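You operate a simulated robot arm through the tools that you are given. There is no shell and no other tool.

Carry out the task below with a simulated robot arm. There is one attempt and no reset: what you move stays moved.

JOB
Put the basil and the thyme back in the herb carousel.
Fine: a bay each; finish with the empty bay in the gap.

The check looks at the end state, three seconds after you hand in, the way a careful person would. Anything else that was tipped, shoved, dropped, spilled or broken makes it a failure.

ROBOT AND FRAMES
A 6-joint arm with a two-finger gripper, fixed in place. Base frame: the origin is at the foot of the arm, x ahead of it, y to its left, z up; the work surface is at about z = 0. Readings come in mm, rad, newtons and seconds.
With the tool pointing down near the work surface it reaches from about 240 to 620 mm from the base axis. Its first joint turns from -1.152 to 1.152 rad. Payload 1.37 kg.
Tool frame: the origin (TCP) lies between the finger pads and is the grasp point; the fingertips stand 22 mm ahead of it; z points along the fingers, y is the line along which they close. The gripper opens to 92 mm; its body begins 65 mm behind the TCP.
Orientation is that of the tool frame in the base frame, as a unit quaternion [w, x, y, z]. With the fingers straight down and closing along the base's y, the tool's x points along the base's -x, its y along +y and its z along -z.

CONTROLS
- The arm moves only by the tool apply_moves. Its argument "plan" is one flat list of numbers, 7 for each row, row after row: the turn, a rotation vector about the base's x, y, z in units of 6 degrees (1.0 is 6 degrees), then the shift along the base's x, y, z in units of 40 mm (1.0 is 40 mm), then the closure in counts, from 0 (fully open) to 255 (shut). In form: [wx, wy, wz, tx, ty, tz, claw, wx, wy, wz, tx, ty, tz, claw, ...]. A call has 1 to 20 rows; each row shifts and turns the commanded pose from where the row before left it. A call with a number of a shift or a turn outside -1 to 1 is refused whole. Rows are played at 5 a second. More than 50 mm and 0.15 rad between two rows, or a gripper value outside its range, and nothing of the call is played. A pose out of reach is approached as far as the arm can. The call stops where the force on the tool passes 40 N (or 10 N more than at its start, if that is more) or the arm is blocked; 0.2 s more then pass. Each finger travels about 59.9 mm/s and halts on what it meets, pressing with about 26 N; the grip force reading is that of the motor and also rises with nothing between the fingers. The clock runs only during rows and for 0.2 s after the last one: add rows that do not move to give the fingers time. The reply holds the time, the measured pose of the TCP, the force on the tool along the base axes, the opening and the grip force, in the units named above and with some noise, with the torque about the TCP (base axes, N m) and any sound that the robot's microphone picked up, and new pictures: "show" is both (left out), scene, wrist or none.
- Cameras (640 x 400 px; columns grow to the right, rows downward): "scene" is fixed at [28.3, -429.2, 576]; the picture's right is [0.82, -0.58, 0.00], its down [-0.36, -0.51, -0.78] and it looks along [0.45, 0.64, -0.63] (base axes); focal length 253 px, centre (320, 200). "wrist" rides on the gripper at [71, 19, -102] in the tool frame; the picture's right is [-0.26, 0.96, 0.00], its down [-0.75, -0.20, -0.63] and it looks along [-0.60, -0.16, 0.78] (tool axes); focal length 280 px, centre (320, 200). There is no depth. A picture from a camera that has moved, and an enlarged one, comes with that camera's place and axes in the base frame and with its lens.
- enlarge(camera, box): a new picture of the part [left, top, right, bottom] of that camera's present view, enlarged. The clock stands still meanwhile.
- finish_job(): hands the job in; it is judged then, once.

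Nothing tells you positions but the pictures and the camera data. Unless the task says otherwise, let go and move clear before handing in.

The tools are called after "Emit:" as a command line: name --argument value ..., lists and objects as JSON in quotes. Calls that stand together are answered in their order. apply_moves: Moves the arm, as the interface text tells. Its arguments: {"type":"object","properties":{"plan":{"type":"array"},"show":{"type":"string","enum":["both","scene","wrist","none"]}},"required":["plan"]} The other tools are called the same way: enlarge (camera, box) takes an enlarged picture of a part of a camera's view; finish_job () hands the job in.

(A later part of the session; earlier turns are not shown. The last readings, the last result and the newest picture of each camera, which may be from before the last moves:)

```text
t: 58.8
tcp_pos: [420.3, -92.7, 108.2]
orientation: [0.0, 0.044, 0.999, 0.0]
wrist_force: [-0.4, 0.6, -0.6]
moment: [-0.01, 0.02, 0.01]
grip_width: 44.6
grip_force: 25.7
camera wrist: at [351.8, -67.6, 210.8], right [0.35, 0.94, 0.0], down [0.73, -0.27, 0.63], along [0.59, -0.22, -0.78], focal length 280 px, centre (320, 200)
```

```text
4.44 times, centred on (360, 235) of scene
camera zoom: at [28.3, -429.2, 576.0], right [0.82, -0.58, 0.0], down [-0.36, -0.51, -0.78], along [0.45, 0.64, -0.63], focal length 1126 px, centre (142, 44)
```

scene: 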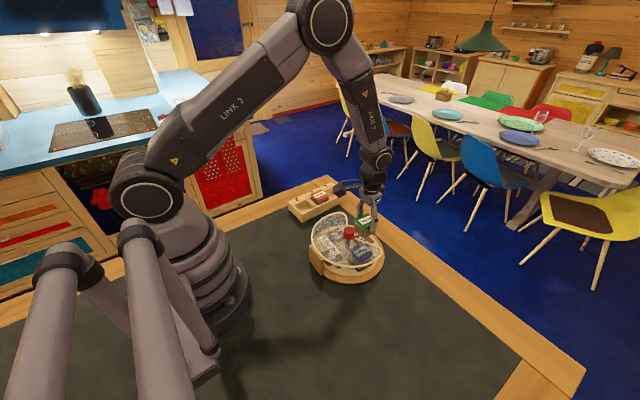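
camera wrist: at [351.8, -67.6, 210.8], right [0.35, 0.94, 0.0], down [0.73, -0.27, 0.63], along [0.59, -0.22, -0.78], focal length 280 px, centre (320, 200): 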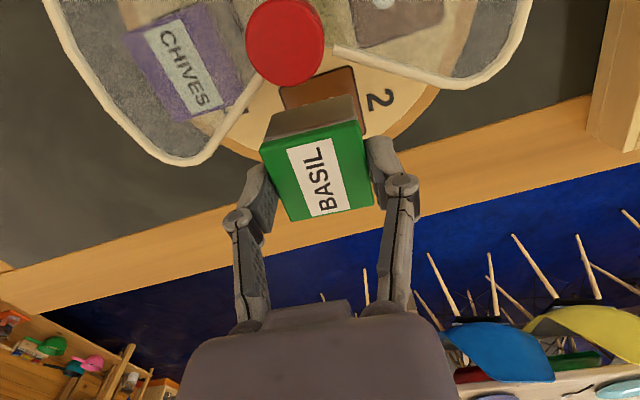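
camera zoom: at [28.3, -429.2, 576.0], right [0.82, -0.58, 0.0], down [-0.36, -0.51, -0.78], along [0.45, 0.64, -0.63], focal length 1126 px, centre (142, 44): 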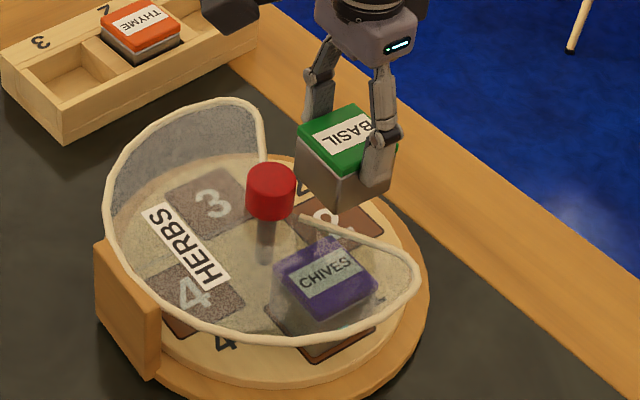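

The tool has drifted to about (421, -92.8), while the bay centre is (421.5, -89.8). I'll correct by about (-1.5, +3.8) mm and lower until the box bottom is just above the tray, then compare edges.

Emit:
apply_moves --plan '[0, 0, 0.1, -0.0375, 0.095, 0, 255, 0, 0, 0, 0, 0, -0.28, 255, 0, 0, 0, 0, 0, -0.28, 255, 0, 0, 0, 0, 0, 0, 255, 0, 0, 0, 0, 0, 0, 255, 0, 0, 0, 0, 0, 0, 255]' --show "both"

Emit:
enlarge --camera "wrist" --box '[230, 60, 410, 230]'

Emit:
enlarge --camera "scene" --box '[330, 200, 400, 260]'

```text
t: 60.2
tcp_pos: [421.8, -88.2, 86.0]
orientation: [-0.001, 0.039, 0.999, 0.0]
wrist_force: [0.2, 0.1, -1.3]
moment: [-0.03, -0.01, -0.01]
grip_width: 43.9
grip_force: 26.0
camera wrist: at [352.0, -63.8, 187.7], right [0.34, 0.94, 0.0], down [0.73, -0.26, 0.63], along [0.59, -0.21, -0.78], focal length 280 px, centre (320, 200)
```

scene: 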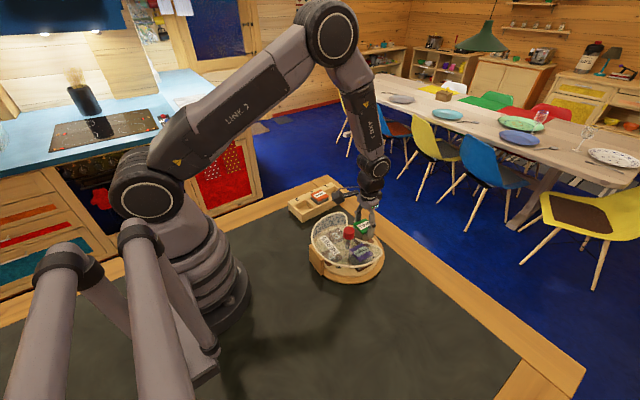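
wrist: 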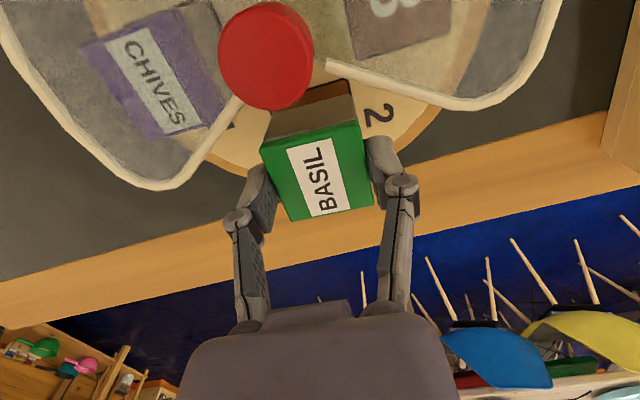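

```text
2.35 times, centred on (320, 145) of wrist
camera zoom: at [352.0, -63.8, 187.7], right [0.34, 0.94, 0.0], down [0.73, -0.26, 0.63], along [0.59, -0.21, -0.78], focal length 660 px, centre (320, 329)
```

zoom: 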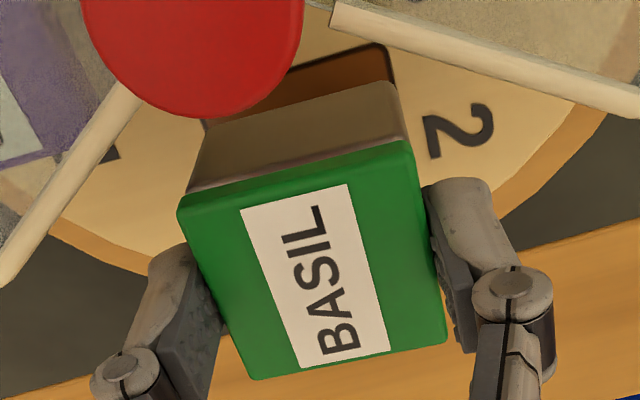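

```text
6.67 times, centred on (365, 230) of scene
camera zoom: at [28.3, -429.2, 576.0], right [0.82, -0.58, 0.0], down [-0.36, -0.51, -0.78], along [0.45, 0.64, -0.63], focal length 1689 px, centre (20, 0)
```

zoom: 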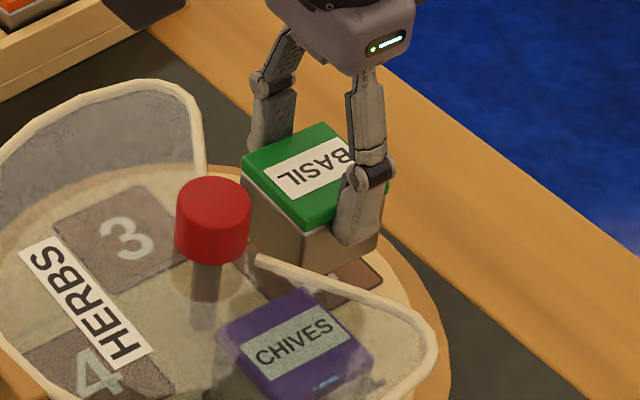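

Measured from the edges, the box is aligned in y and yaw but about 1.5 mm too far out in x. I'll check the outer edge from the scene camera before lowering.

Emit:
enlarge --camera "scene" --box '[350, 215, 390, 245]'

Emit:
enlarge --camera "wrist" --box '[260, 60, 370, 150]'

```text
13.33 times, centred on (370, 230) of scene
camera zoom: at [28.3, -429.2, 576.0], right [0.82, -0.58, 0.0], down [-0.36, -0.51, -0.78], along [0.45, 0.64, -0.63], focal length 3378 px, centre (-347, -200)
```

zoom: 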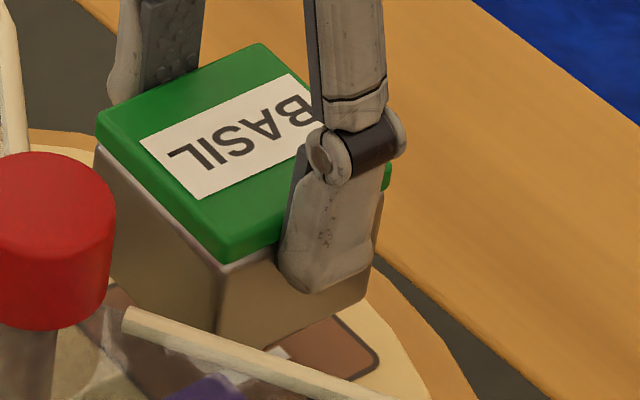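

```text
4.44 times, centred on (315, 105) of wrist
camera zoom: at [352.0, -63.8, 187.7], right [0.34, 0.94, 0.0], down [0.73, -0.26, 0.63], along [0.59, -0.21, -0.78], focal length 1246 px, centre (342, 622)
```

zoom: 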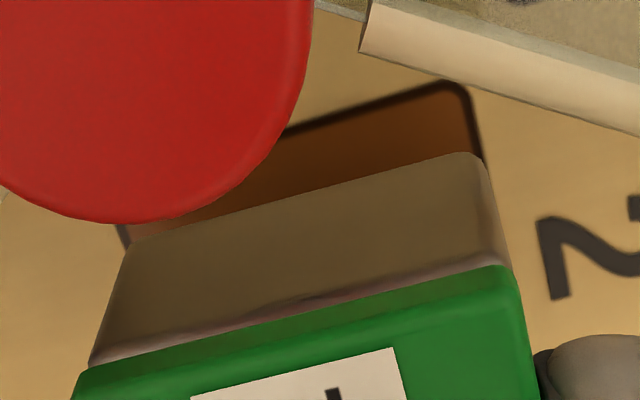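

The bay centre is about (421.8, -89.3) and the box is about 2 mm too far out in x. I'll shift in and lower in small steps, reading the force after each.

Emit:
apply_moves --plan '[0, 0, 0, -0.05, 0, 0, 255, 0, 0, 0, 0, 0, -0.1, 255, 0, 0, 0, 0, 0, -0.1, 255, 0, 0, 0, 0, 0, 0, 255, 0, 0, 0, 0, 0, 0, 255]' --show "wrist"

Emit:
enlarge --camera "wrist" --box '[250, 70, 390, 170]'

Emit:
enlarge --camera "scene" --box '[345, 210, 395, 250]'

```text
t: 61.4
tcp_pos: [418.8, -88.2, 78.6]
orientation: [0.0, 0.039, 0.999, 0.0]
wrist_force: [0.5, -0.2, -1.3]
moment: [0.0, 0.05, 0.01]
grip_width: 44.0
grip_force: 26.1
camera wrist: at [349.7, -63.5, 180.0], right [0.34, 0.94, 0.0], down [0.73, -0.26, 0.63], along [0.59, -0.21, -0.78], focal length 280 px, centre (320, 200)
```

wrist: 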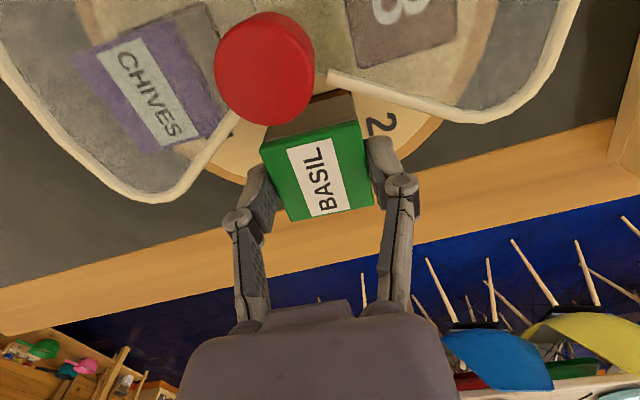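

```text
4.00 times, centred on (320, 120) of wrist
camera zoom: at [349.7, -63.5, 180.0], right [0.34, 0.94, 0.0], down [0.73, -0.26, 0.63], along [0.59, -0.21, -0.78], focal length 1122 px, centre (320, 520)
```

zoom: 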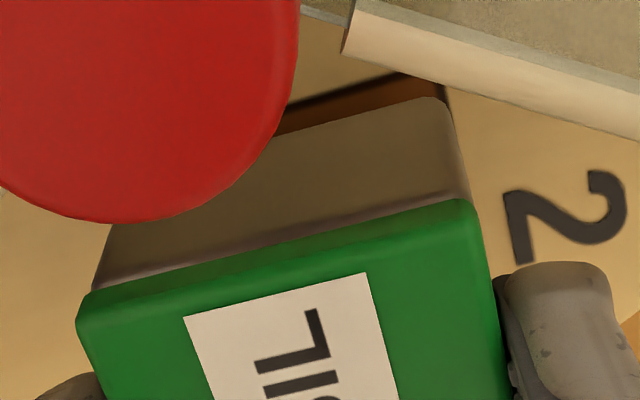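

```text
10.00 times, centred on (370, 230) of scene
camera zoom: at [28.3, -429.2, 576.0], right [0.82, -0.58, 0.0], down [-0.36, -0.51, -0.78], along [0.45, 0.64, -0.63], focal length 2533 px, centre (-180, -100)
```

zoom: 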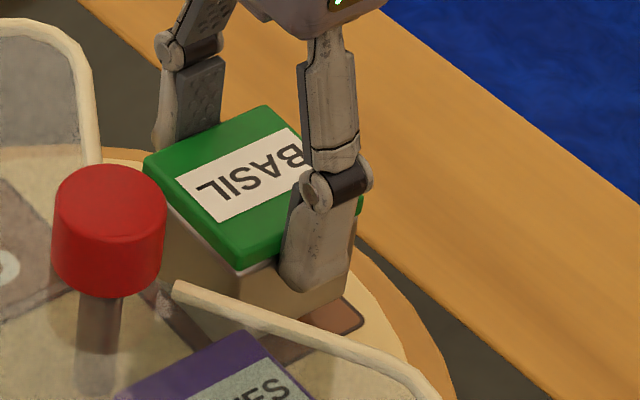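

Emit:
enlarge --camera "scene" --box '[360, 225, 385, 245]'

Emit:
enlarge --camera "wrist" --box '[300, 75, 380, 135]'

```text
16.00 times, centred on (372, 235) of scene
camera zoom: at [28.3, -429.2, 576.0], right [0.82, -0.58, 0.0], down [-0.36, -0.51, -0.78], along [0.45, 0.64, -0.63], focal length 4053 px, centre (-520, -360)
```

zoom: 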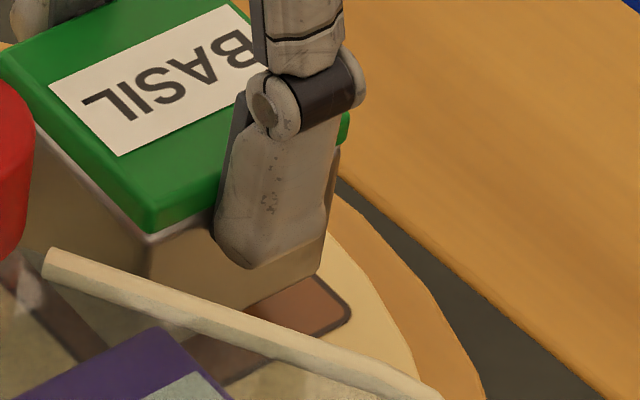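

```text
6.67 times, centred on (340, 105) of wrist
camera zoom: at [349.7, -63.5, 180.0], right [0.34, 0.94, 0.0], down [0.73, -0.26, 0.63], along [0.59, -0.21, -0.78], focal length 1869 px, centre (187, 833)
```

zoom: 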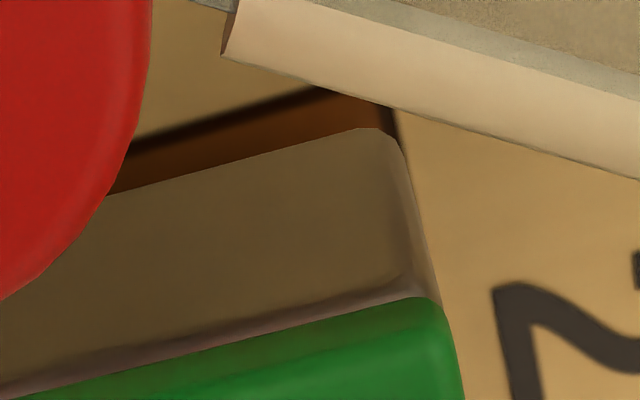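

The tray top is closer to z ≈ 21. Comparing corners, the box should go about +1.8 mm in x and -1.7 mm in y to be centred in the 49 mm bay. I'll apply that and lower 5 mm.

Emit:
apply_moves --plan '[0, 0, 0, 0.045, -0.0425, 0, 255, 0, 0, 0, 0, 0, -0.125, 255, 0, 0, 0, 0, 0, 0, 255, 0, 0, 0, 0, 0, 0, 255]' --show "wrist"

Emit:
enlarge --camera "wrist" --box '[300, 75, 380, 135]'

Emit:
enlarge --camera "scene" --box '[360, 225, 385, 245]'

```text
t: 62.4
tcp_pos: [422.4, -89.4, 71.2]
orientation: [0.001, 0.039, 0.999, 0.0]
wrist_force: [-0.5, 0.2, -0.7]
moment: [0.01, 0.01, 0.0]
grip_width: 44.1
grip_force: 25.9
camera wrist: at [352.4, -65.6, 174.2], right [0.34, 0.94, 0.0], down [0.73, -0.26, 0.63], along [0.59, -0.21, -0.78], focal length 280 px, centre (320, 200)
```

wrist: 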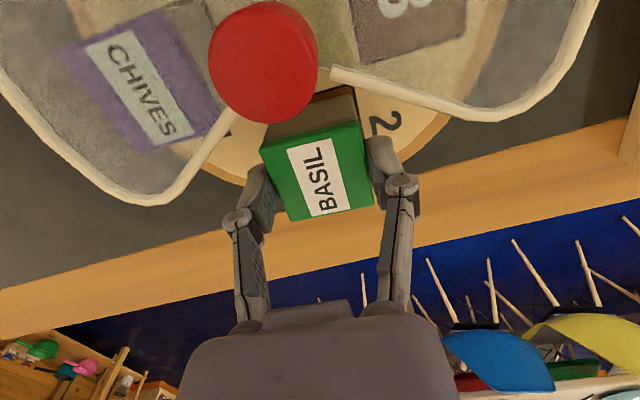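

```text
6.67 times, centred on (340, 105) of wrist
camera zoom: at [352.4, -65.6, 174.2], right [0.34, 0.94, 0.0], down [0.73, -0.26, 0.63], along [0.59, -0.21, -0.78], focal length 1869 px, centre (187, 833)
```

zoom: 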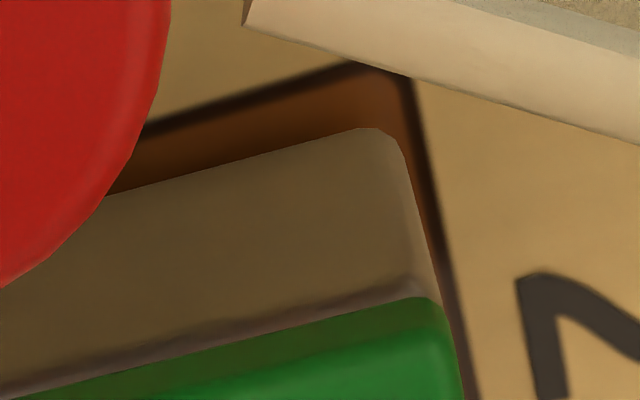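

```text
16.00 times, centred on (372, 235) of scene
camera zoom: at [28.3, -429.2, 576.0], right [0.82, -0.58, 0.0], down [-0.36, -0.51, -0.78], along [0.45, 0.64, -0.63], focal length 4053 px, centre (-520, -360)
```

zoom: 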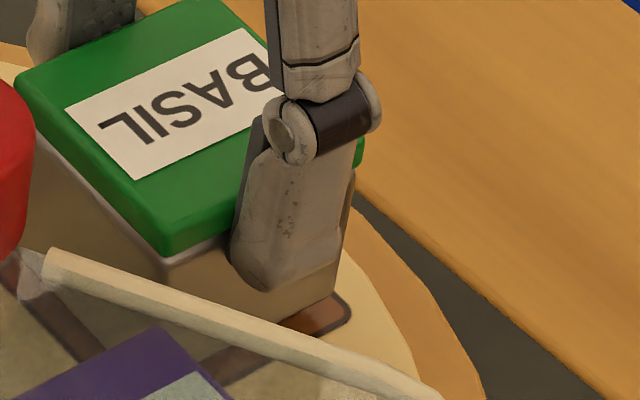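

The y clearance is good, and x should come in by about 1.3 mm. I'll adjust and keep lowering.

Emit:
apply_moves --plan '[0, 0, 0, -0.0325, -0.01, 0, 255, 0, 0, 0, 0, 0, -0.05, 255, 0, 0, 0, 0, 0, -0.05, 255, 0, 0, 0, 0, 0, 0, 255, 0, 0, 0, 0, 0, 0, 255]' --show "wrist"

Emit:
enlarge --camera "wrist" --box '[300, 75, 380, 135]'

Emit:
enlarge --camera "scene" --box '[360, 225, 385, 245]'

```text
t: 63.6
tcp_pos: [419.6, -90.8, 67.8]
orientation: [0.0, 0.039, 0.999, 0.0]
wrist_force: [0.4, -0.7, -0.1]
moment: [-0.01, 0.0, 0.03]
grip_width: 44.1
grip_force: 25.6
camera wrist: at [349.9, -66.9, 170.1], right [0.34, 0.94, 0.0], down [0.73, -0.26, 0.63], along [0.59, -0.21, -0.78], focal length 280 px, centre (320, 200)
```

wrist: 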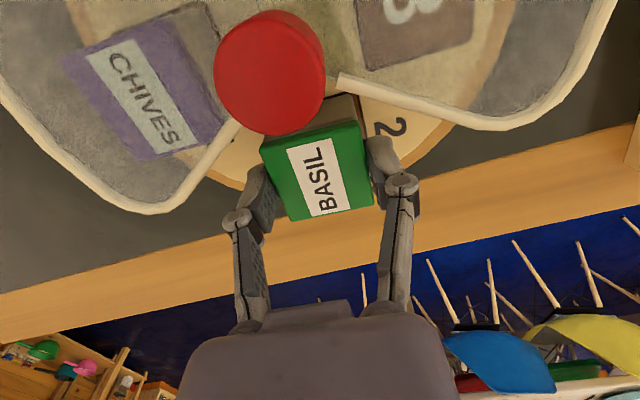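

```text
6.67 times, centred on (340, 105) of wrist
camera zoom: at [349.9, -66.9, 170.1], right [0.34, 0.94, 0.0], down [0.73, -0.26, 0.63], along [0.59, -0.21, -0.78], focal length 1869 px, centre (187, 833)
```

zoom: 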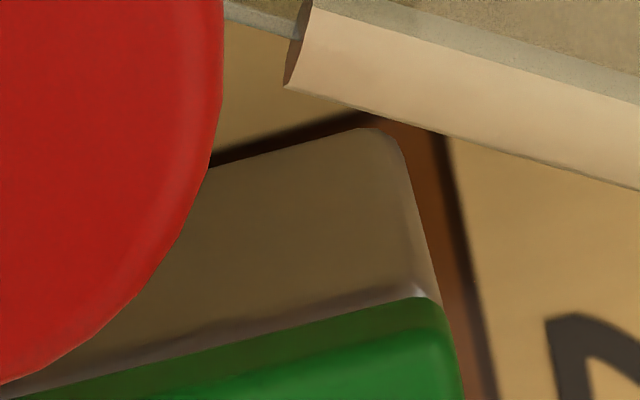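

```text
16.00 times, centred on (372, 235) of scene
camera zoom: at [28.3, -429.2, 576.0], right [0.82, -0.58, 0.0], down [-0.36, -0.51, -0.78], along [0.45, 0.64, -0.63], focal length 4053 px, centre (-520, -360)
```

zoom: 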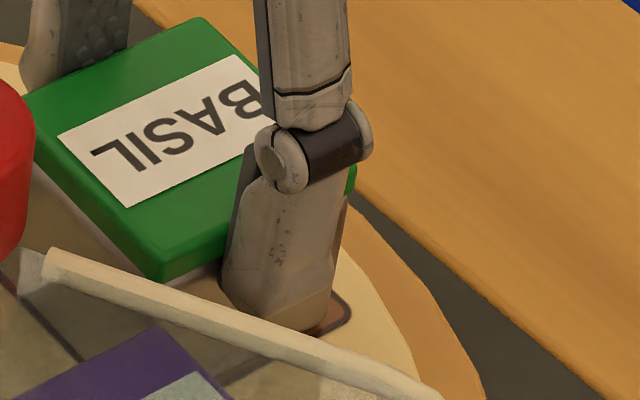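

The box is now at the bay mouth, with about 3 mm clearance on the right but less than 1 mm on the inner side. I'll nudge it out by about 1.2 mm and lower a bit more.

Emit:
apply_moves --plan '[0, 0, 0, 0.03, 0.008, 0, 255, 0, 0, 0, 0, 0, 0, 255, 0, 0, 0, 0, 0, -0.05, 255, 0, 0, 0, 0, 0, 0, 255, 0, 0, 0, 0, 0, 0, 255]' --show "wrist"

Emit:
enlarge --camera "wrist" --box '[300, 75, 380, 135]'

Emit:
enlarge --camera "scene" --box '[360, 225, 385, 245]'

```text
t: 64.8
tcp_pos: [422.0, -90.5, 67.1]
orientation: [0.001, 0.038, 0.999, 0.0]
wrist_force: [-3.2, 0.8, 12.4]
moment: [0.03, 0.13, -0.05]
grip_width: 44.5
grip_force: 25.9
camera wrist: at [351.2, -66.3, 169.5], right [0.34, 0.94, 0.0], down [0.73, -0.26, 0.63], along [0.59, -0.21, -0.78], focal length 280 px, centre (320, 200)
```

wrist: 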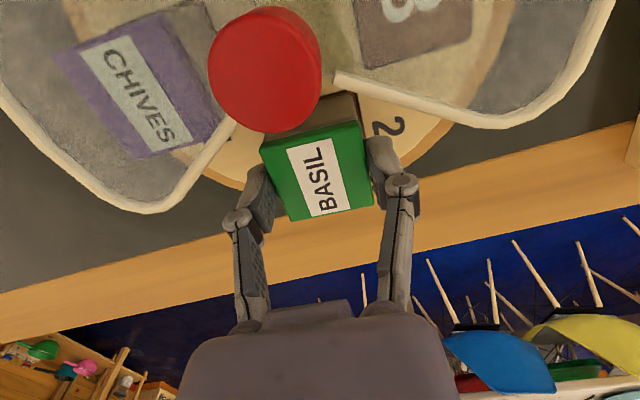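

```text
6.67 times, centred on (340, 105) of wrist
camera zoom: at [351.2, -66.3, 169.5], right [0.34, 0.94, 0.0], down [0.73, -0.26, 0.63], along [0.59, -0.21, -0.78], focal length 1869 px, centre (187, 833)
```

zoom: 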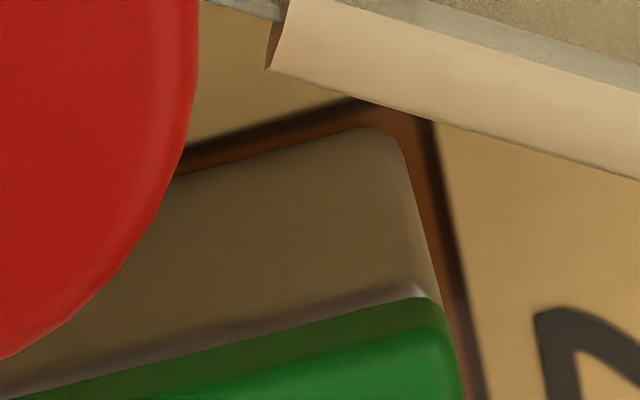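

```text
16.00 times, centred on (372, 235) of scene
camera zoom: at [28.2, -429.2, 576.0], right [0.82, -0.58, 0.0], down [-0.36, -0.51, -0.78], along [0.45, 0.64, -0.63], focal length 4053 px, centre (-520, -360)
```

zoom: 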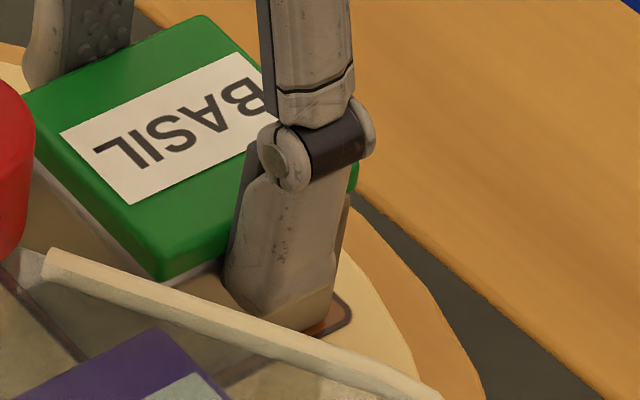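

The force rose to 12 N with the contact centred, and the recess shows evenly on both visible sides. The basil appears to be sitting on the bay floor. I'll release, rise straight up, and inspect.

Emit:
apply_moves --plan '[0, 0, 0, 0, 0, 0.01, 255, 0, 0, 0, 0, 0, 0, 110, 0, 0, 0, 0, 0, 0, 85, 0, 0, 0, 0, 0, 0, 85, 0, 0, 0, 0, 0, 0.25, 85, 0, 0, 0, 0, 0, 0.75, 85, 0, 0, 0, -0.3, 0, 1, 85, 0, 0, 0, -0.6, 0, 0.9, 85, 0, 0, 0, -0.6, 0, 0.8, 85, 0, 0, 0, 0, 0, 0, 85]' --show "both"

Emit:
enlarge --camera "wrist" --box '[220, 20, 440, 200]'

Emit:
enlarge --camera "scene" --box '[300, 205, 395, 290]'

```text
t: 67.0
tcp_pos: [363.2, -89.0, 218.1]
orientation: [0.001, 0.037, 0.999, 0.0]
wrist_force: [-0.5, -0.1, 0.7]
moment: [-0.02, -0.01, -0.04]
grip_width: 61.3
grip_force: 0.0
camera wrist: at [293.4, -63.7, 321.2], right [0.34, 0.94, 0.0], down [0.74, -0.26, 0.63], along [0.59, -0.21, -0.78], focal length 280 px, centre (320, 200)
```

scene: 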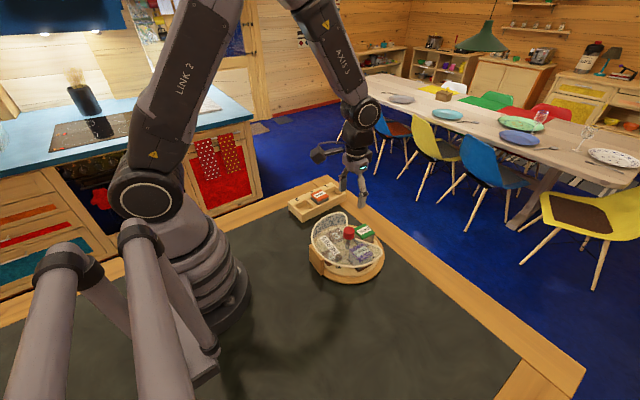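
wrist: 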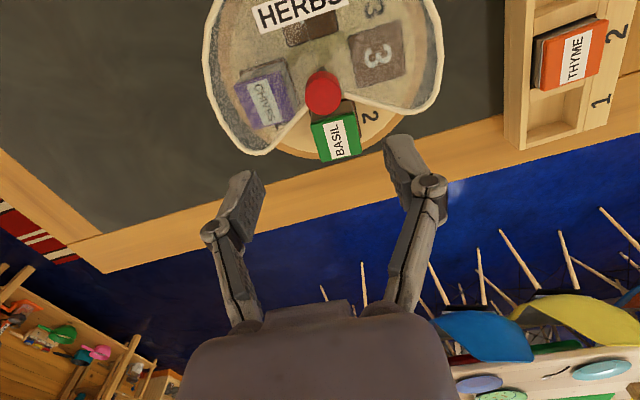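

```text
2.22 times, centred on (330, 110) of wrist
camera zoom: at [293.4, -63.7, 321.2], right [0.34, 0.94, 0.0], down [0.74, -0.26, 0.63], along [0.59, -0.21, -0.78], focal length 623 px, centre (298, 400)
```

zoom: 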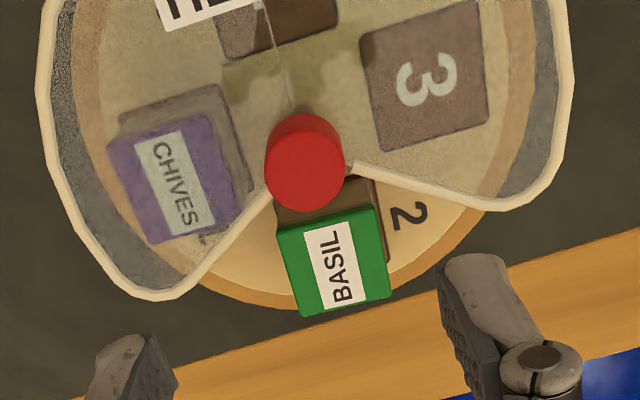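

```text
4.71 times, centred on (348, 248) of scene
camera zoom: at [28.3, -429.2, 576.0], right [0.82, -0.58, 0.0], down [-0.36, -0.51, -0.78], along [0.45, 0.64, -0.63], focal length 1192 px, centre (191, -24)
```

zoom: 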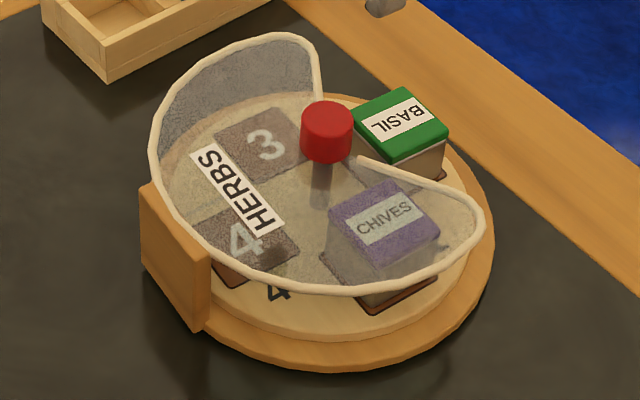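

Basil is seated in bay 2, level and at the same height the chives had. Next I'll return to the knob and turn the tray another -90°, first settling above the knob to check alignment.

Emit:
apply_moves --plan '[0, 0, 0.78, 0.03, 0.02, -0.8, 116, 0, 0, 0.78, 0.02, 0.02, -0.8, 116, 0, 0, 0.78, 0.018, 0.015, -0.6, 116, 0, 0, 0, 0, 0, -0.5, 116, 0, 0, 0, 0, 0, 0, 116, 0, 0, 0, 0, 0, 0, 116, 0, 0, 0, 0, 0, 0, 116]' --show "wrist"

Emit:
enlarge --camera "wrist" --box '[230, 80, 430, 220]'

```text
t: 68.6
tcp_pos: [366.2, -86.8, 106.4]
orientation: [0.0, -0.083, 0.997, 0.001]
wrist_force: [0.3, 0.8, -0.3]
moment: [-0.02, 0.01, 0.0]
grip_width: 49.9
grip_force: 0.0
camera wrist: at [292.3, -79.4, 208.4], right [0.1, 1.0, 0.0], down [0.78, -0.08, 0.63], along [0.62, -0.06, -0.78], focal length 280 px, centre (320, 200)
```

wrist: 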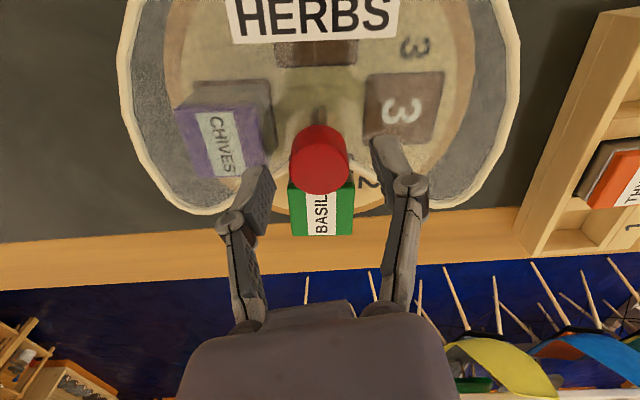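

```text
2.86 times, centred on (330, 150) of wrist
camera zoom: at [292.3, -79.4, 208.4], right [0.1, 1.0, 0.0], down [0.78, -0.08, 0.63], along [0.62, -0.06, -0.78], focal length 801 px, centre (291, 343)
```

zoom: 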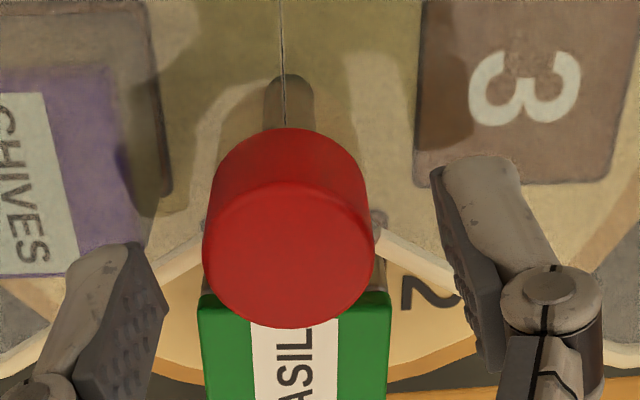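

The knob is well centred. I'll grip, press down slightly, and turn -24° while pressed, then check.

Emit:
apply_moves --plan '[0, 0, 0, -0.015, 0, 0, 255, 0, 0, 0, 0, 0, 0, 255, 0, 0, 0, 0, 0, 0, 255, 0, 0, 0, 0, 0, -0.04, 255, 0, 0, 0, 0, 0, 0, 255, 0, 0, 0, 0, 0, 0, 255]' --show "none"

```text
t: 70.0
tcp_pos: [366.2, -87.6, 106.0]
orientation: [0.002, -0.084, 0.996, -0.001]
wrist_force: [2.4, -3.5, 21.9]
moment: [-0.08, -0.11, 0.06]
grip_width: 28.9
grip_force: 26.1
```

Emit:
apply_moves --plan '[0, 0, -0.333, 0, 0, -0.002, 255, 0, 0, -0.333, 0, 0, -0.002, 255, 0, 0, -0.333, 0, 0, -0.002, 255, 0, 0, -0.333, 0, 0, -0.002, 255, 0, 0, -0.333, 0, 0, -0.003, 255, 0, 0, -0.333, 0, 0, -0.003, 255, 0, 0, -0.333, 0, 0, -0.003, 255, 0, 0, -0.333, 0, 0, -0.003, 255, 0, 0, -0.333, 0, 0, -0.003, 255, 0, 0, -0.333, 0, 0, -0.003, 255]' --show "scene"

Emit:
enlarge --camera "scene" --box '[300, 205, 395, 290]'

```text
t: 72.2
tcp_pos: [364.3, -87.9, 103.4]
orientation: [0.0, 0.091, 0.996, -0.001]
wrist_force: [0.8, 17.8, 21.9]
moment: [0.46, -0.08, 0.06]
grip_width: 28.7
grip_force: 26.1
```

scene: 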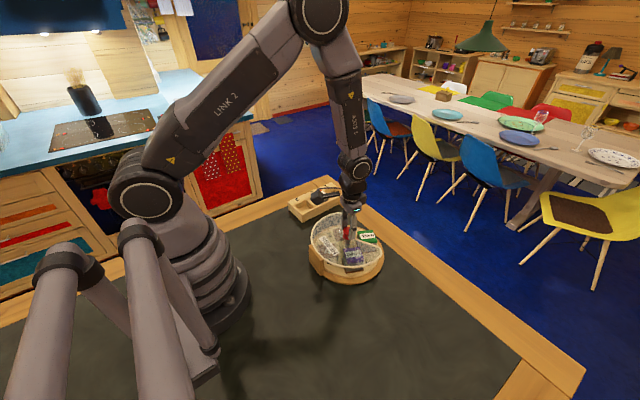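

```text
4.71 times, centred on (348, 248) of scene
camera zoom: at [28.2, -429.2, 576.1], right [0.82, -0.58, 0.0], down [-0.36, -0.51, -0.78], along [0.45, 0.64, -0.63], focal length 1192 px, centre (191, -24)
```

zoom: 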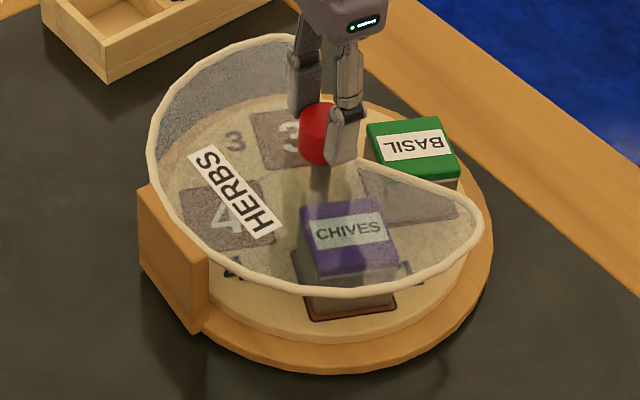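

The base is steady and the tray has moved about -20°. I'll relieve the side load and continue.

Emit:
apply_moves --plan '[0, 0, 0, 0, 0.03, 0, 255, 0, 0, -0.333, 0, 0, -0.002, 255, 0, 0, -0.333, 0, 0, -0.002, 255, 0, 0, -0.333, 0, 0, -0.002, 255, 0, 0, -0.333, 0, 0, -0.002, 255, 0, 0, -0.333, 0, 0, -0.002, 255, 0, 0, -0.333, 0, 0, -0.002, 255, 0, 0, -0.333, 0, 0, -0.002, 255, 0, 0, -0.333, 0, 0, -0.002, 255, 0, 0, -0.333, 0, 0, -0.002, 255, 0, 0, -0.333, 0, 0, -0.002, 255, 0, 0, -0.333, 0, 0, -0.002, 255, 0, 0, -0.333, 0, 0, -0.002, 255]' --show "scene"

Emit:
enlarge --camera "scene" --box '[300, 205, 395, 290]'

```text
t: 75.0
tcp_pos: [364.2, -86.4, 103.3]
orientation: [0.0, 0.296, 0.955, -0.001]
wrist_force: [-0.9, 3.0, 0.2]
moment: [0.13, 0.14, 0.01]
grip_width: 28.6
grip_force: 25.9
```

scene: 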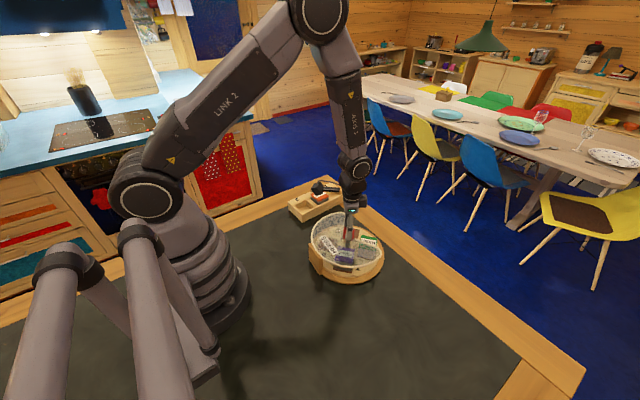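

```text
4.71 times, centred on (348, 248) of scene
camera zoom: at [28.3, -429.2, 576.0], right [0.82, -0.58, 0.0], down [-0.36, -0.51, -0.78], along [0.45, 0.64, -0.63], focal length 1192 px, centre (191, -24)
```

zoom: 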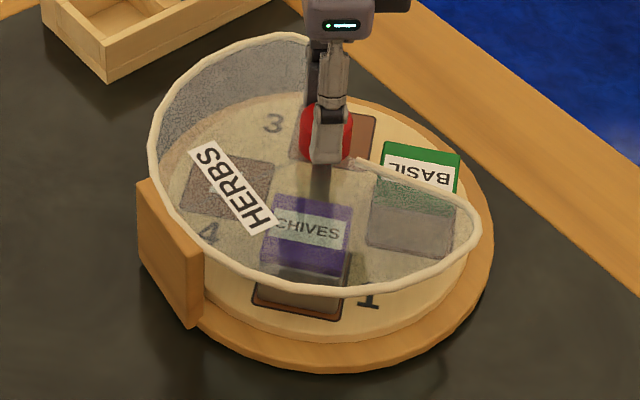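

The base is still close to home, but the press has faded to zero. I'll press again before continuing.

Emit:
apply_moves --plan '[0, 0, 0, 0, 0.005, -0.04, 255, 0, 0, 0, 0, 0, 0, 255, 0, 0, -0.333, 0, 0, -0.004, 255, 0, 0, -0.333, 0, 0, -0.004, 255, 0, 0, -0.333, 0, 0, -0.004, 255, 0, 0, -0.333, 0, 0, -0.004, 255, 0, 0, -0.333, 0, 0, -0.004, 255, 0, 0, -0.333, 0, 0, -0.004, 255, 0, 0, -0.333, 0, 0, -0.004, 255, 0, 0, -0.333, 0, 0, -0.004, 255, 0, 0, -0.333, 0, 0, -0.004, 255, 0, 0, -0.333, 0, 0, -0.004, 255]' --show "scene"

Emit:
enlarge --camera "scene" --box '[300, 205, 395, 290]'

```text
t: 77.6
tcp_pos: [364.8, -83.1, 100.4]
orientation: [0.001, 0.457, 0.889, -0.001]
wrist_force: [10.7, 15.0, 21.1]
moment: [0.28, -0.35, 0.04]
grip_width: 28.7
grip_force: 26.7
```

scene: 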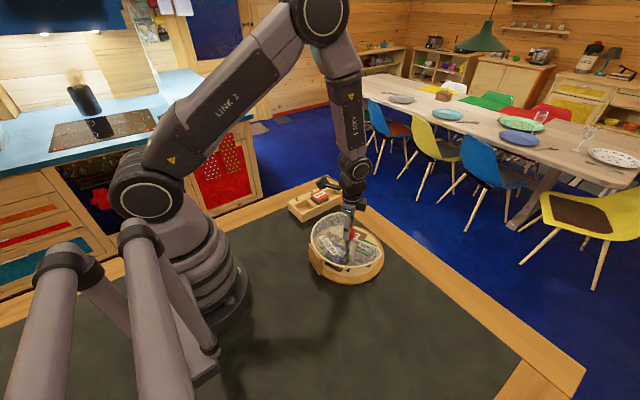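

```text
4.71 times, centred on (348, 248) of scene
camera zoom: at [28.2, -429.2, 576.1], right [0.82, -0.58, 0.0], down [-0.36, -0.51, -0.78], along [0.45, 0.64, -0.63], focal length 1192 px, centre (191, -24)
```

zoom: 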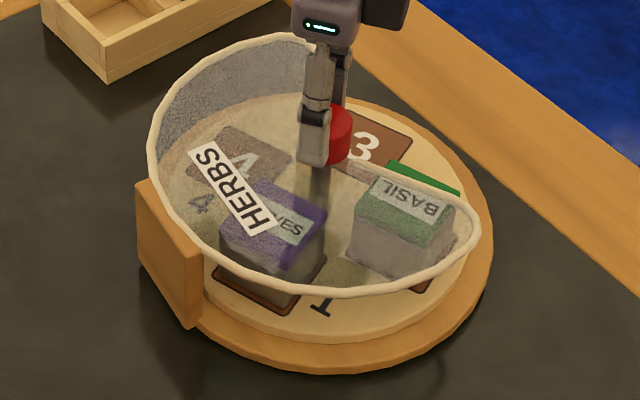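

Bay 3 is almost in the gap. I'll turn about 26° more.

Emit:
apply_moves --plan '[0, 0, 0, 0.02, 0.025, 0, 255, 0, 0, -0.333, 0, 0, -0.002, 255, 0, 0, -0.333, 0, 0, -0.002, 255, 0, 0, -0.333, 0, 0, -0.002, 255, 0, 0, -0.333, 0, 0, -0.002, 255, 0, 0, -0.333, 0, 0, -0.002, 255, 0, 0, -0.333, 0, 0, -0.002, 255, 0, 0, -0.333, 0, 0, -0.002, 255, 0, 0, -0.333, 0, 0, -0.002, 255, 0, 0, -0.333, 0, 0, -0.002, 255, 0, 0, -0.333, 0, 0, -0.002, 255, 0, 0, -0.333, 0, 0, -0.002, 255, 0, 0, -0.333, 0, 0, -0.002, 255]' --show "both"

Emit:
enlarge --camera "scene" --box '[300, 205, 395, 290]'

```text
t: 80.4
tcp_pos: [364.7, -84.0, 97.5]
orientation: [0.001, 0.632, 0.775, 0.0]
wrist_force: [4.3, -8.1, 20.7]
moment: [-0.25, -0.11, 0.02]
grip_width: 28.8
grip_force: 25.8
camera wrist: at [369.2, -11.3, 200.5], right [1.0, -0.06, 0.0], down [-0.05, -0.78, 0.63], along [-0.04, -0.62, -0.78], focal length 280 px, centre (320, 200)
```

scene: 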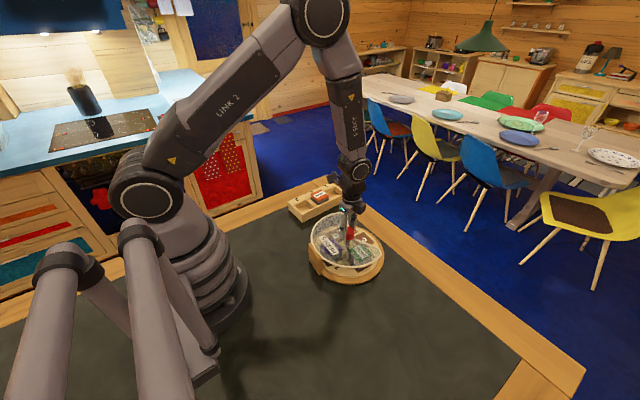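
wrist: 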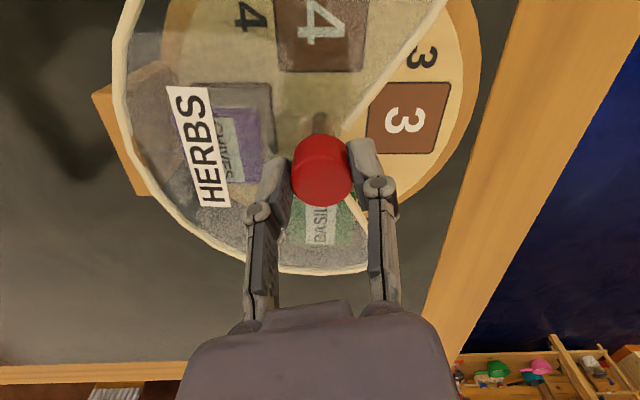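

```text
4.71 times, centred on (348, 248) of scene
camera zoom: at [28.2, -429.2, 576.1], right [0.82, -0.58, 0.0], down [-0.36, -0.51, -0.78], along [0.45, 0.64, -0.63], focal length 1192 px, centre (191, -24)
```

zoom: 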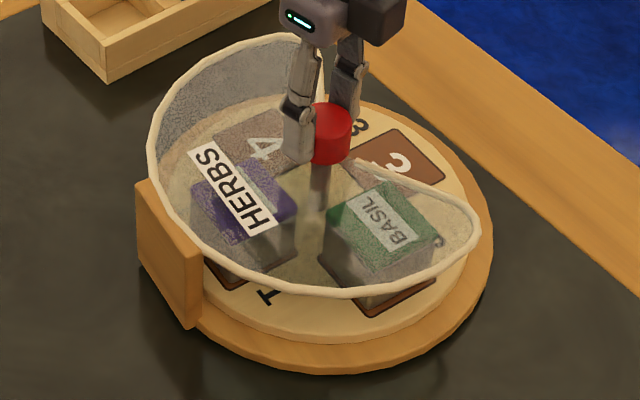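

Bay 3 is in the gap and the base has not moved. I'll release, rise, and measure bay 3.

Emit:
apply_moves --plan '[0, 0, 0, 0, 0, 0.03, 255, 0, 0, 0, 0, 0, 0, 150, 0, 0, 0, 0, 0, 0.05, 125, 0, 0, 0, 0, 0, 0.1, 116, 0, 0, 0, 0, 0, 0.5, 116, 0, 0, 0, 0, 0.5, 0.9, 116, 0, 0, 0, 0, 0.5, 0.9, 116, 0, 0, 0, 0, 0.5, 0.9, 116, 0, 0, 0, 0, 0, 0, 116]' --show "both"

Emit:
enlarge --camera "wrist" --box '[200, 20, 440, 220]'

Emit:
enlarge --camera "scene" --box '[300, 205, 395, 290]'

```text
t: 82.4
tcp_pos: [365.4, -22.8, 230.9]
orientation: [0.001, 0.632, 0.775, 0.0]
wrist_force: [0.7, -0.4, -0.1]
moment: [-0.02, -0.03, 0.02]
grip_width: 50.3
grip_force: 0.0
camera wrist: at [369.2, 50.2, 333.2], right [1.0, -0.06, 0.0], down [-0.05, -0.78, 0.63], along [-0.04, -0.62, -0.78], focal length 280 px, centre (320, 200)
```

scene: 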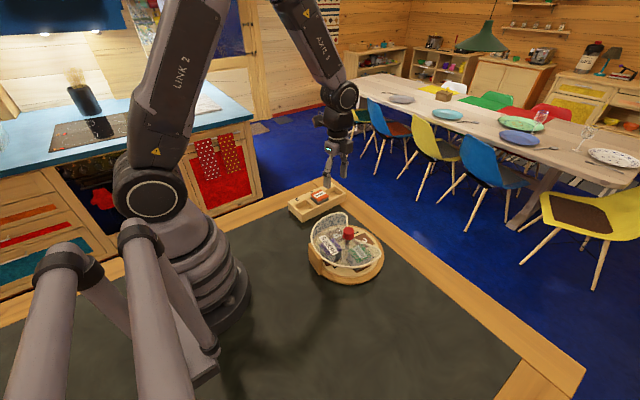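
wrist: 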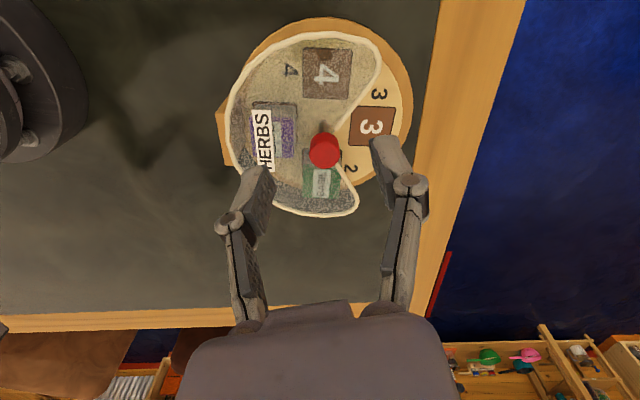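

```text
2.00 times, centred on (320, 120) of wrist
camera zoom: at [369.2, 50.2, 333.2], right [1.0, -0.06, 0.0], down [-0.05, -0.78, 0.63], along [-0.04, -0.62, -0.78], focal length 561 px, centre (320, 360)
```

zoom: 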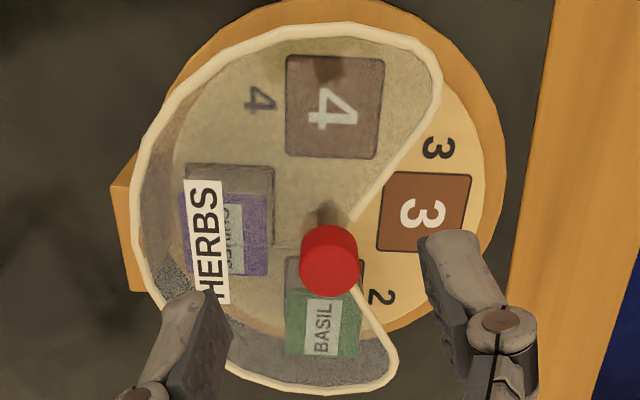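

```text
4.71 times, centred on (348, 248) of scene
camera zoom: at [28.3, -429.2, 576.0], right [0.82, -0.58, 0.0], down [-0.36, -0.51, -0.78], along [0.45, 0.64, -0.63], focal length 1192 px, centre (191, -24)
```

zoom: 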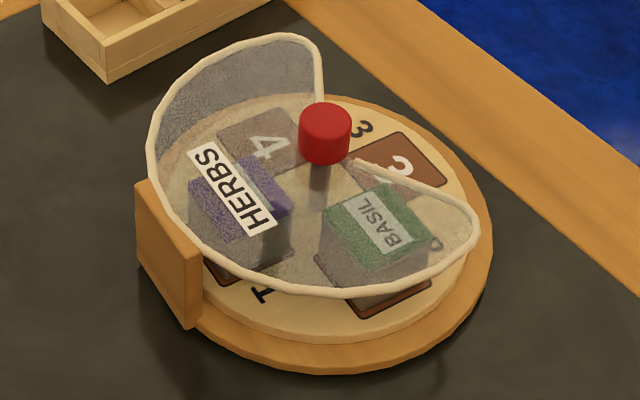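

Bay 3 is open in the gap at about (421.6, -92.6), yaw about -6°. Now I'll go above the thyme.

Emit:
apply_moves --plan '[0, 0, 0.957, 0.0975, 0.2666, -0.125, 0, 0, 0, 0.957, 0.0975, 0.2666, -0.125, 0, 0, 0, 0.957, 0.0975, 0.2666, -0.125, 0, 0, 0, 0.957, 0.0975, 0.2666, -0.125, 0, 0, 0, 0.957, 0.0975, 0.2666, -0.125, 0, 0, 0, 0.957, 0.0975, 0.2666, -0.125, 0, 0, 0, 0.957, 0.0975, 0.2666, -0.125, 0, 0, 0, 0.957, 0.0975, 0.2666, -0.125, 0, 0, 0, 0.957, 0.0975, 0.2666, -0.125, 0, 0, 0, 0.957, 0.0975, 0.2666, -0.125, 0, 0, 0, 0.957, 0.0975, 0.2666, -0.125, 0, 0, 0, 0.957, 0.0975, 0.2666, -0.125, 0, 0, 0, 0.957, 0.0975, 0.2666, -0.125, 0, 0, 0, 0.957, 0.0975, 0.2666, -0.125, 0, 0, 0, 0, 0, 0, 0, 0, 0, 0, 0, 0, 0, 0, 0]' --show "both"

Emit:
enlarge --camera "wrist" --box '[220, 0, 440, 200]'

```text
t: 85.8
tcp_pos: [418.2, 124.6, 163.6]
orientation: [0.0, -0.018, 1.0, 0.0]
wrist_force: [0.4, 0.2, -0.1]
moment: [-0.01, 0.01, -0.01]
grip_width: 91.8
grip_force: 0.0
camera wrist: at [346.3, 141.6, 265.8], right [0.23, 0.97, 0.0], down [0.76, -0.18, 0.63], along [0.61, -0.14, -0.78], focal length 280 px, centre (320, 200)
```

scene: 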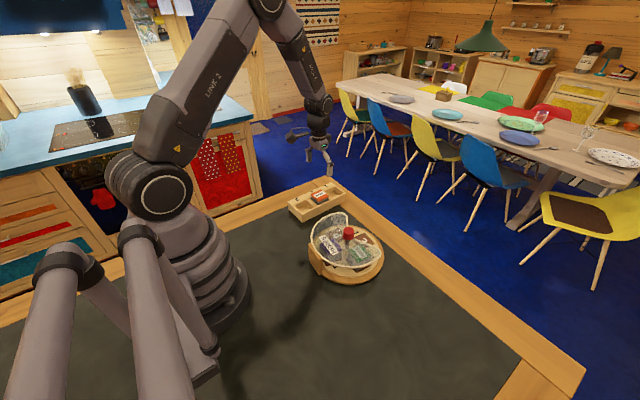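
wrist: 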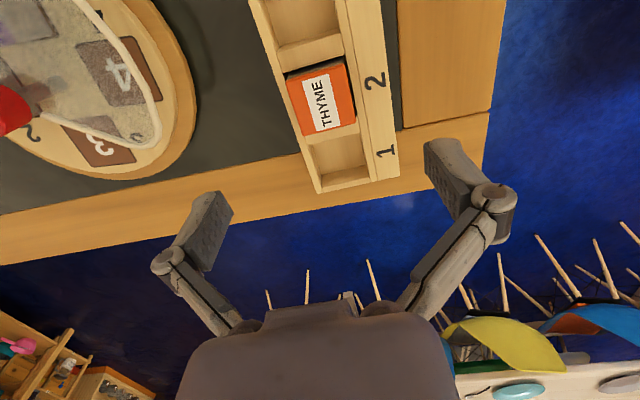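

```text
2.00 times, centred on (330, 100) of wrist
camera zoom: at [346.3, 141.6, 265.8], right [0.23, 0.97, 0.0], down [0.76, -0.18, 0.63], along [0.61, -0.14, -0.78], focal length 561 px, centre (300, 400)
```

zoom: 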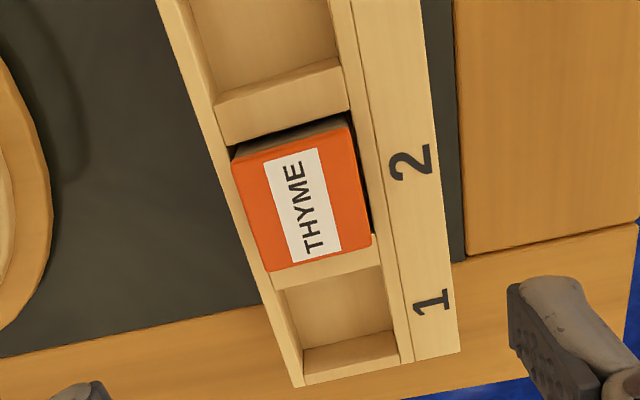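

Thyme is about (+2, +1.3) mm from the gripper centre. I'll correct and descend above it.

Emit:
apply_moves --plan '[0, 0, -0.08, 0.05, 0.0325, -0.7, 0, 0, 0, 0, 0, 0, -0.7, 0, 0, 0, 0, 0, 0, -0.68, 0, 0, 0, 0, 0, 0, 0, 0, 0, 0, 0, 0, 0, 0, 0]' --show "both"

Emit:
enlarge --camera "wrist" --box '[150, 60, 510, 285]'

```text
t: 87.0
tcp_pos: [420.8, 127.2, 82.6]
orientation: [0.0, -0.014, 1.0, 0.0]
wrist_force: [-0.6, -0.3, 0.4]
moment: [0.03, 0.02, 0.01]
grip_width: 92.2
grip_force: 0.0
camera wrist: at [349.3, 144.7, 184.0], right [0.24, 0.97, 0.0], down [0.76, -0.18, 0.63], along [0.61, -0.15, -0.78], focal length 280 px, centre (320, 200)
```

scene: 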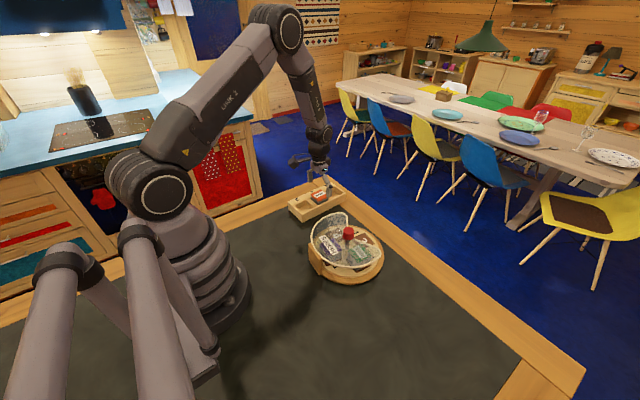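
wrist: 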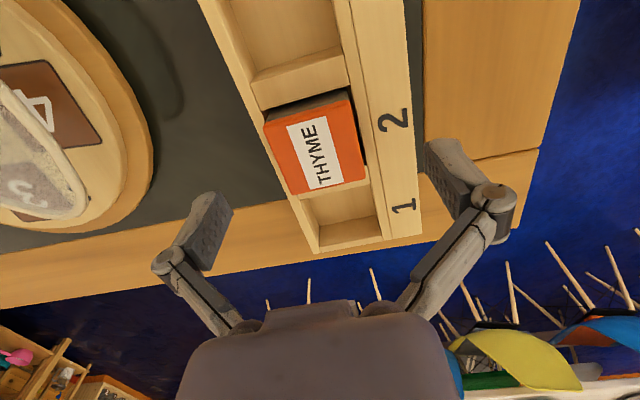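

```text
1.78 times, centred on (330, 172) of wrist
camera zoom: at [349.3, 144.7, 184.0], right [0.24, 0.97, 0.0], down [0.76, -0.18, 0.63], along [0.61, -0.15, -0.78], focal length 498 px, centre (302, 249)
```

zoom: 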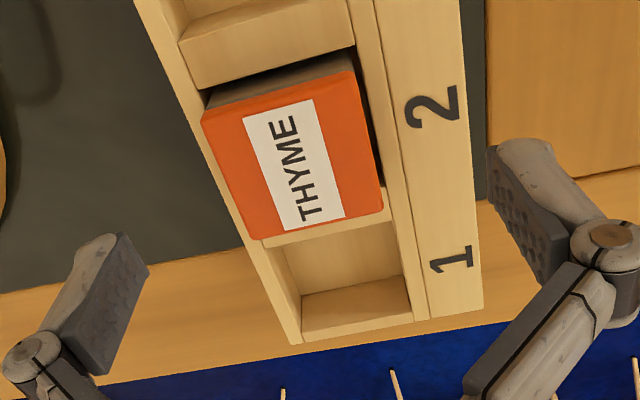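

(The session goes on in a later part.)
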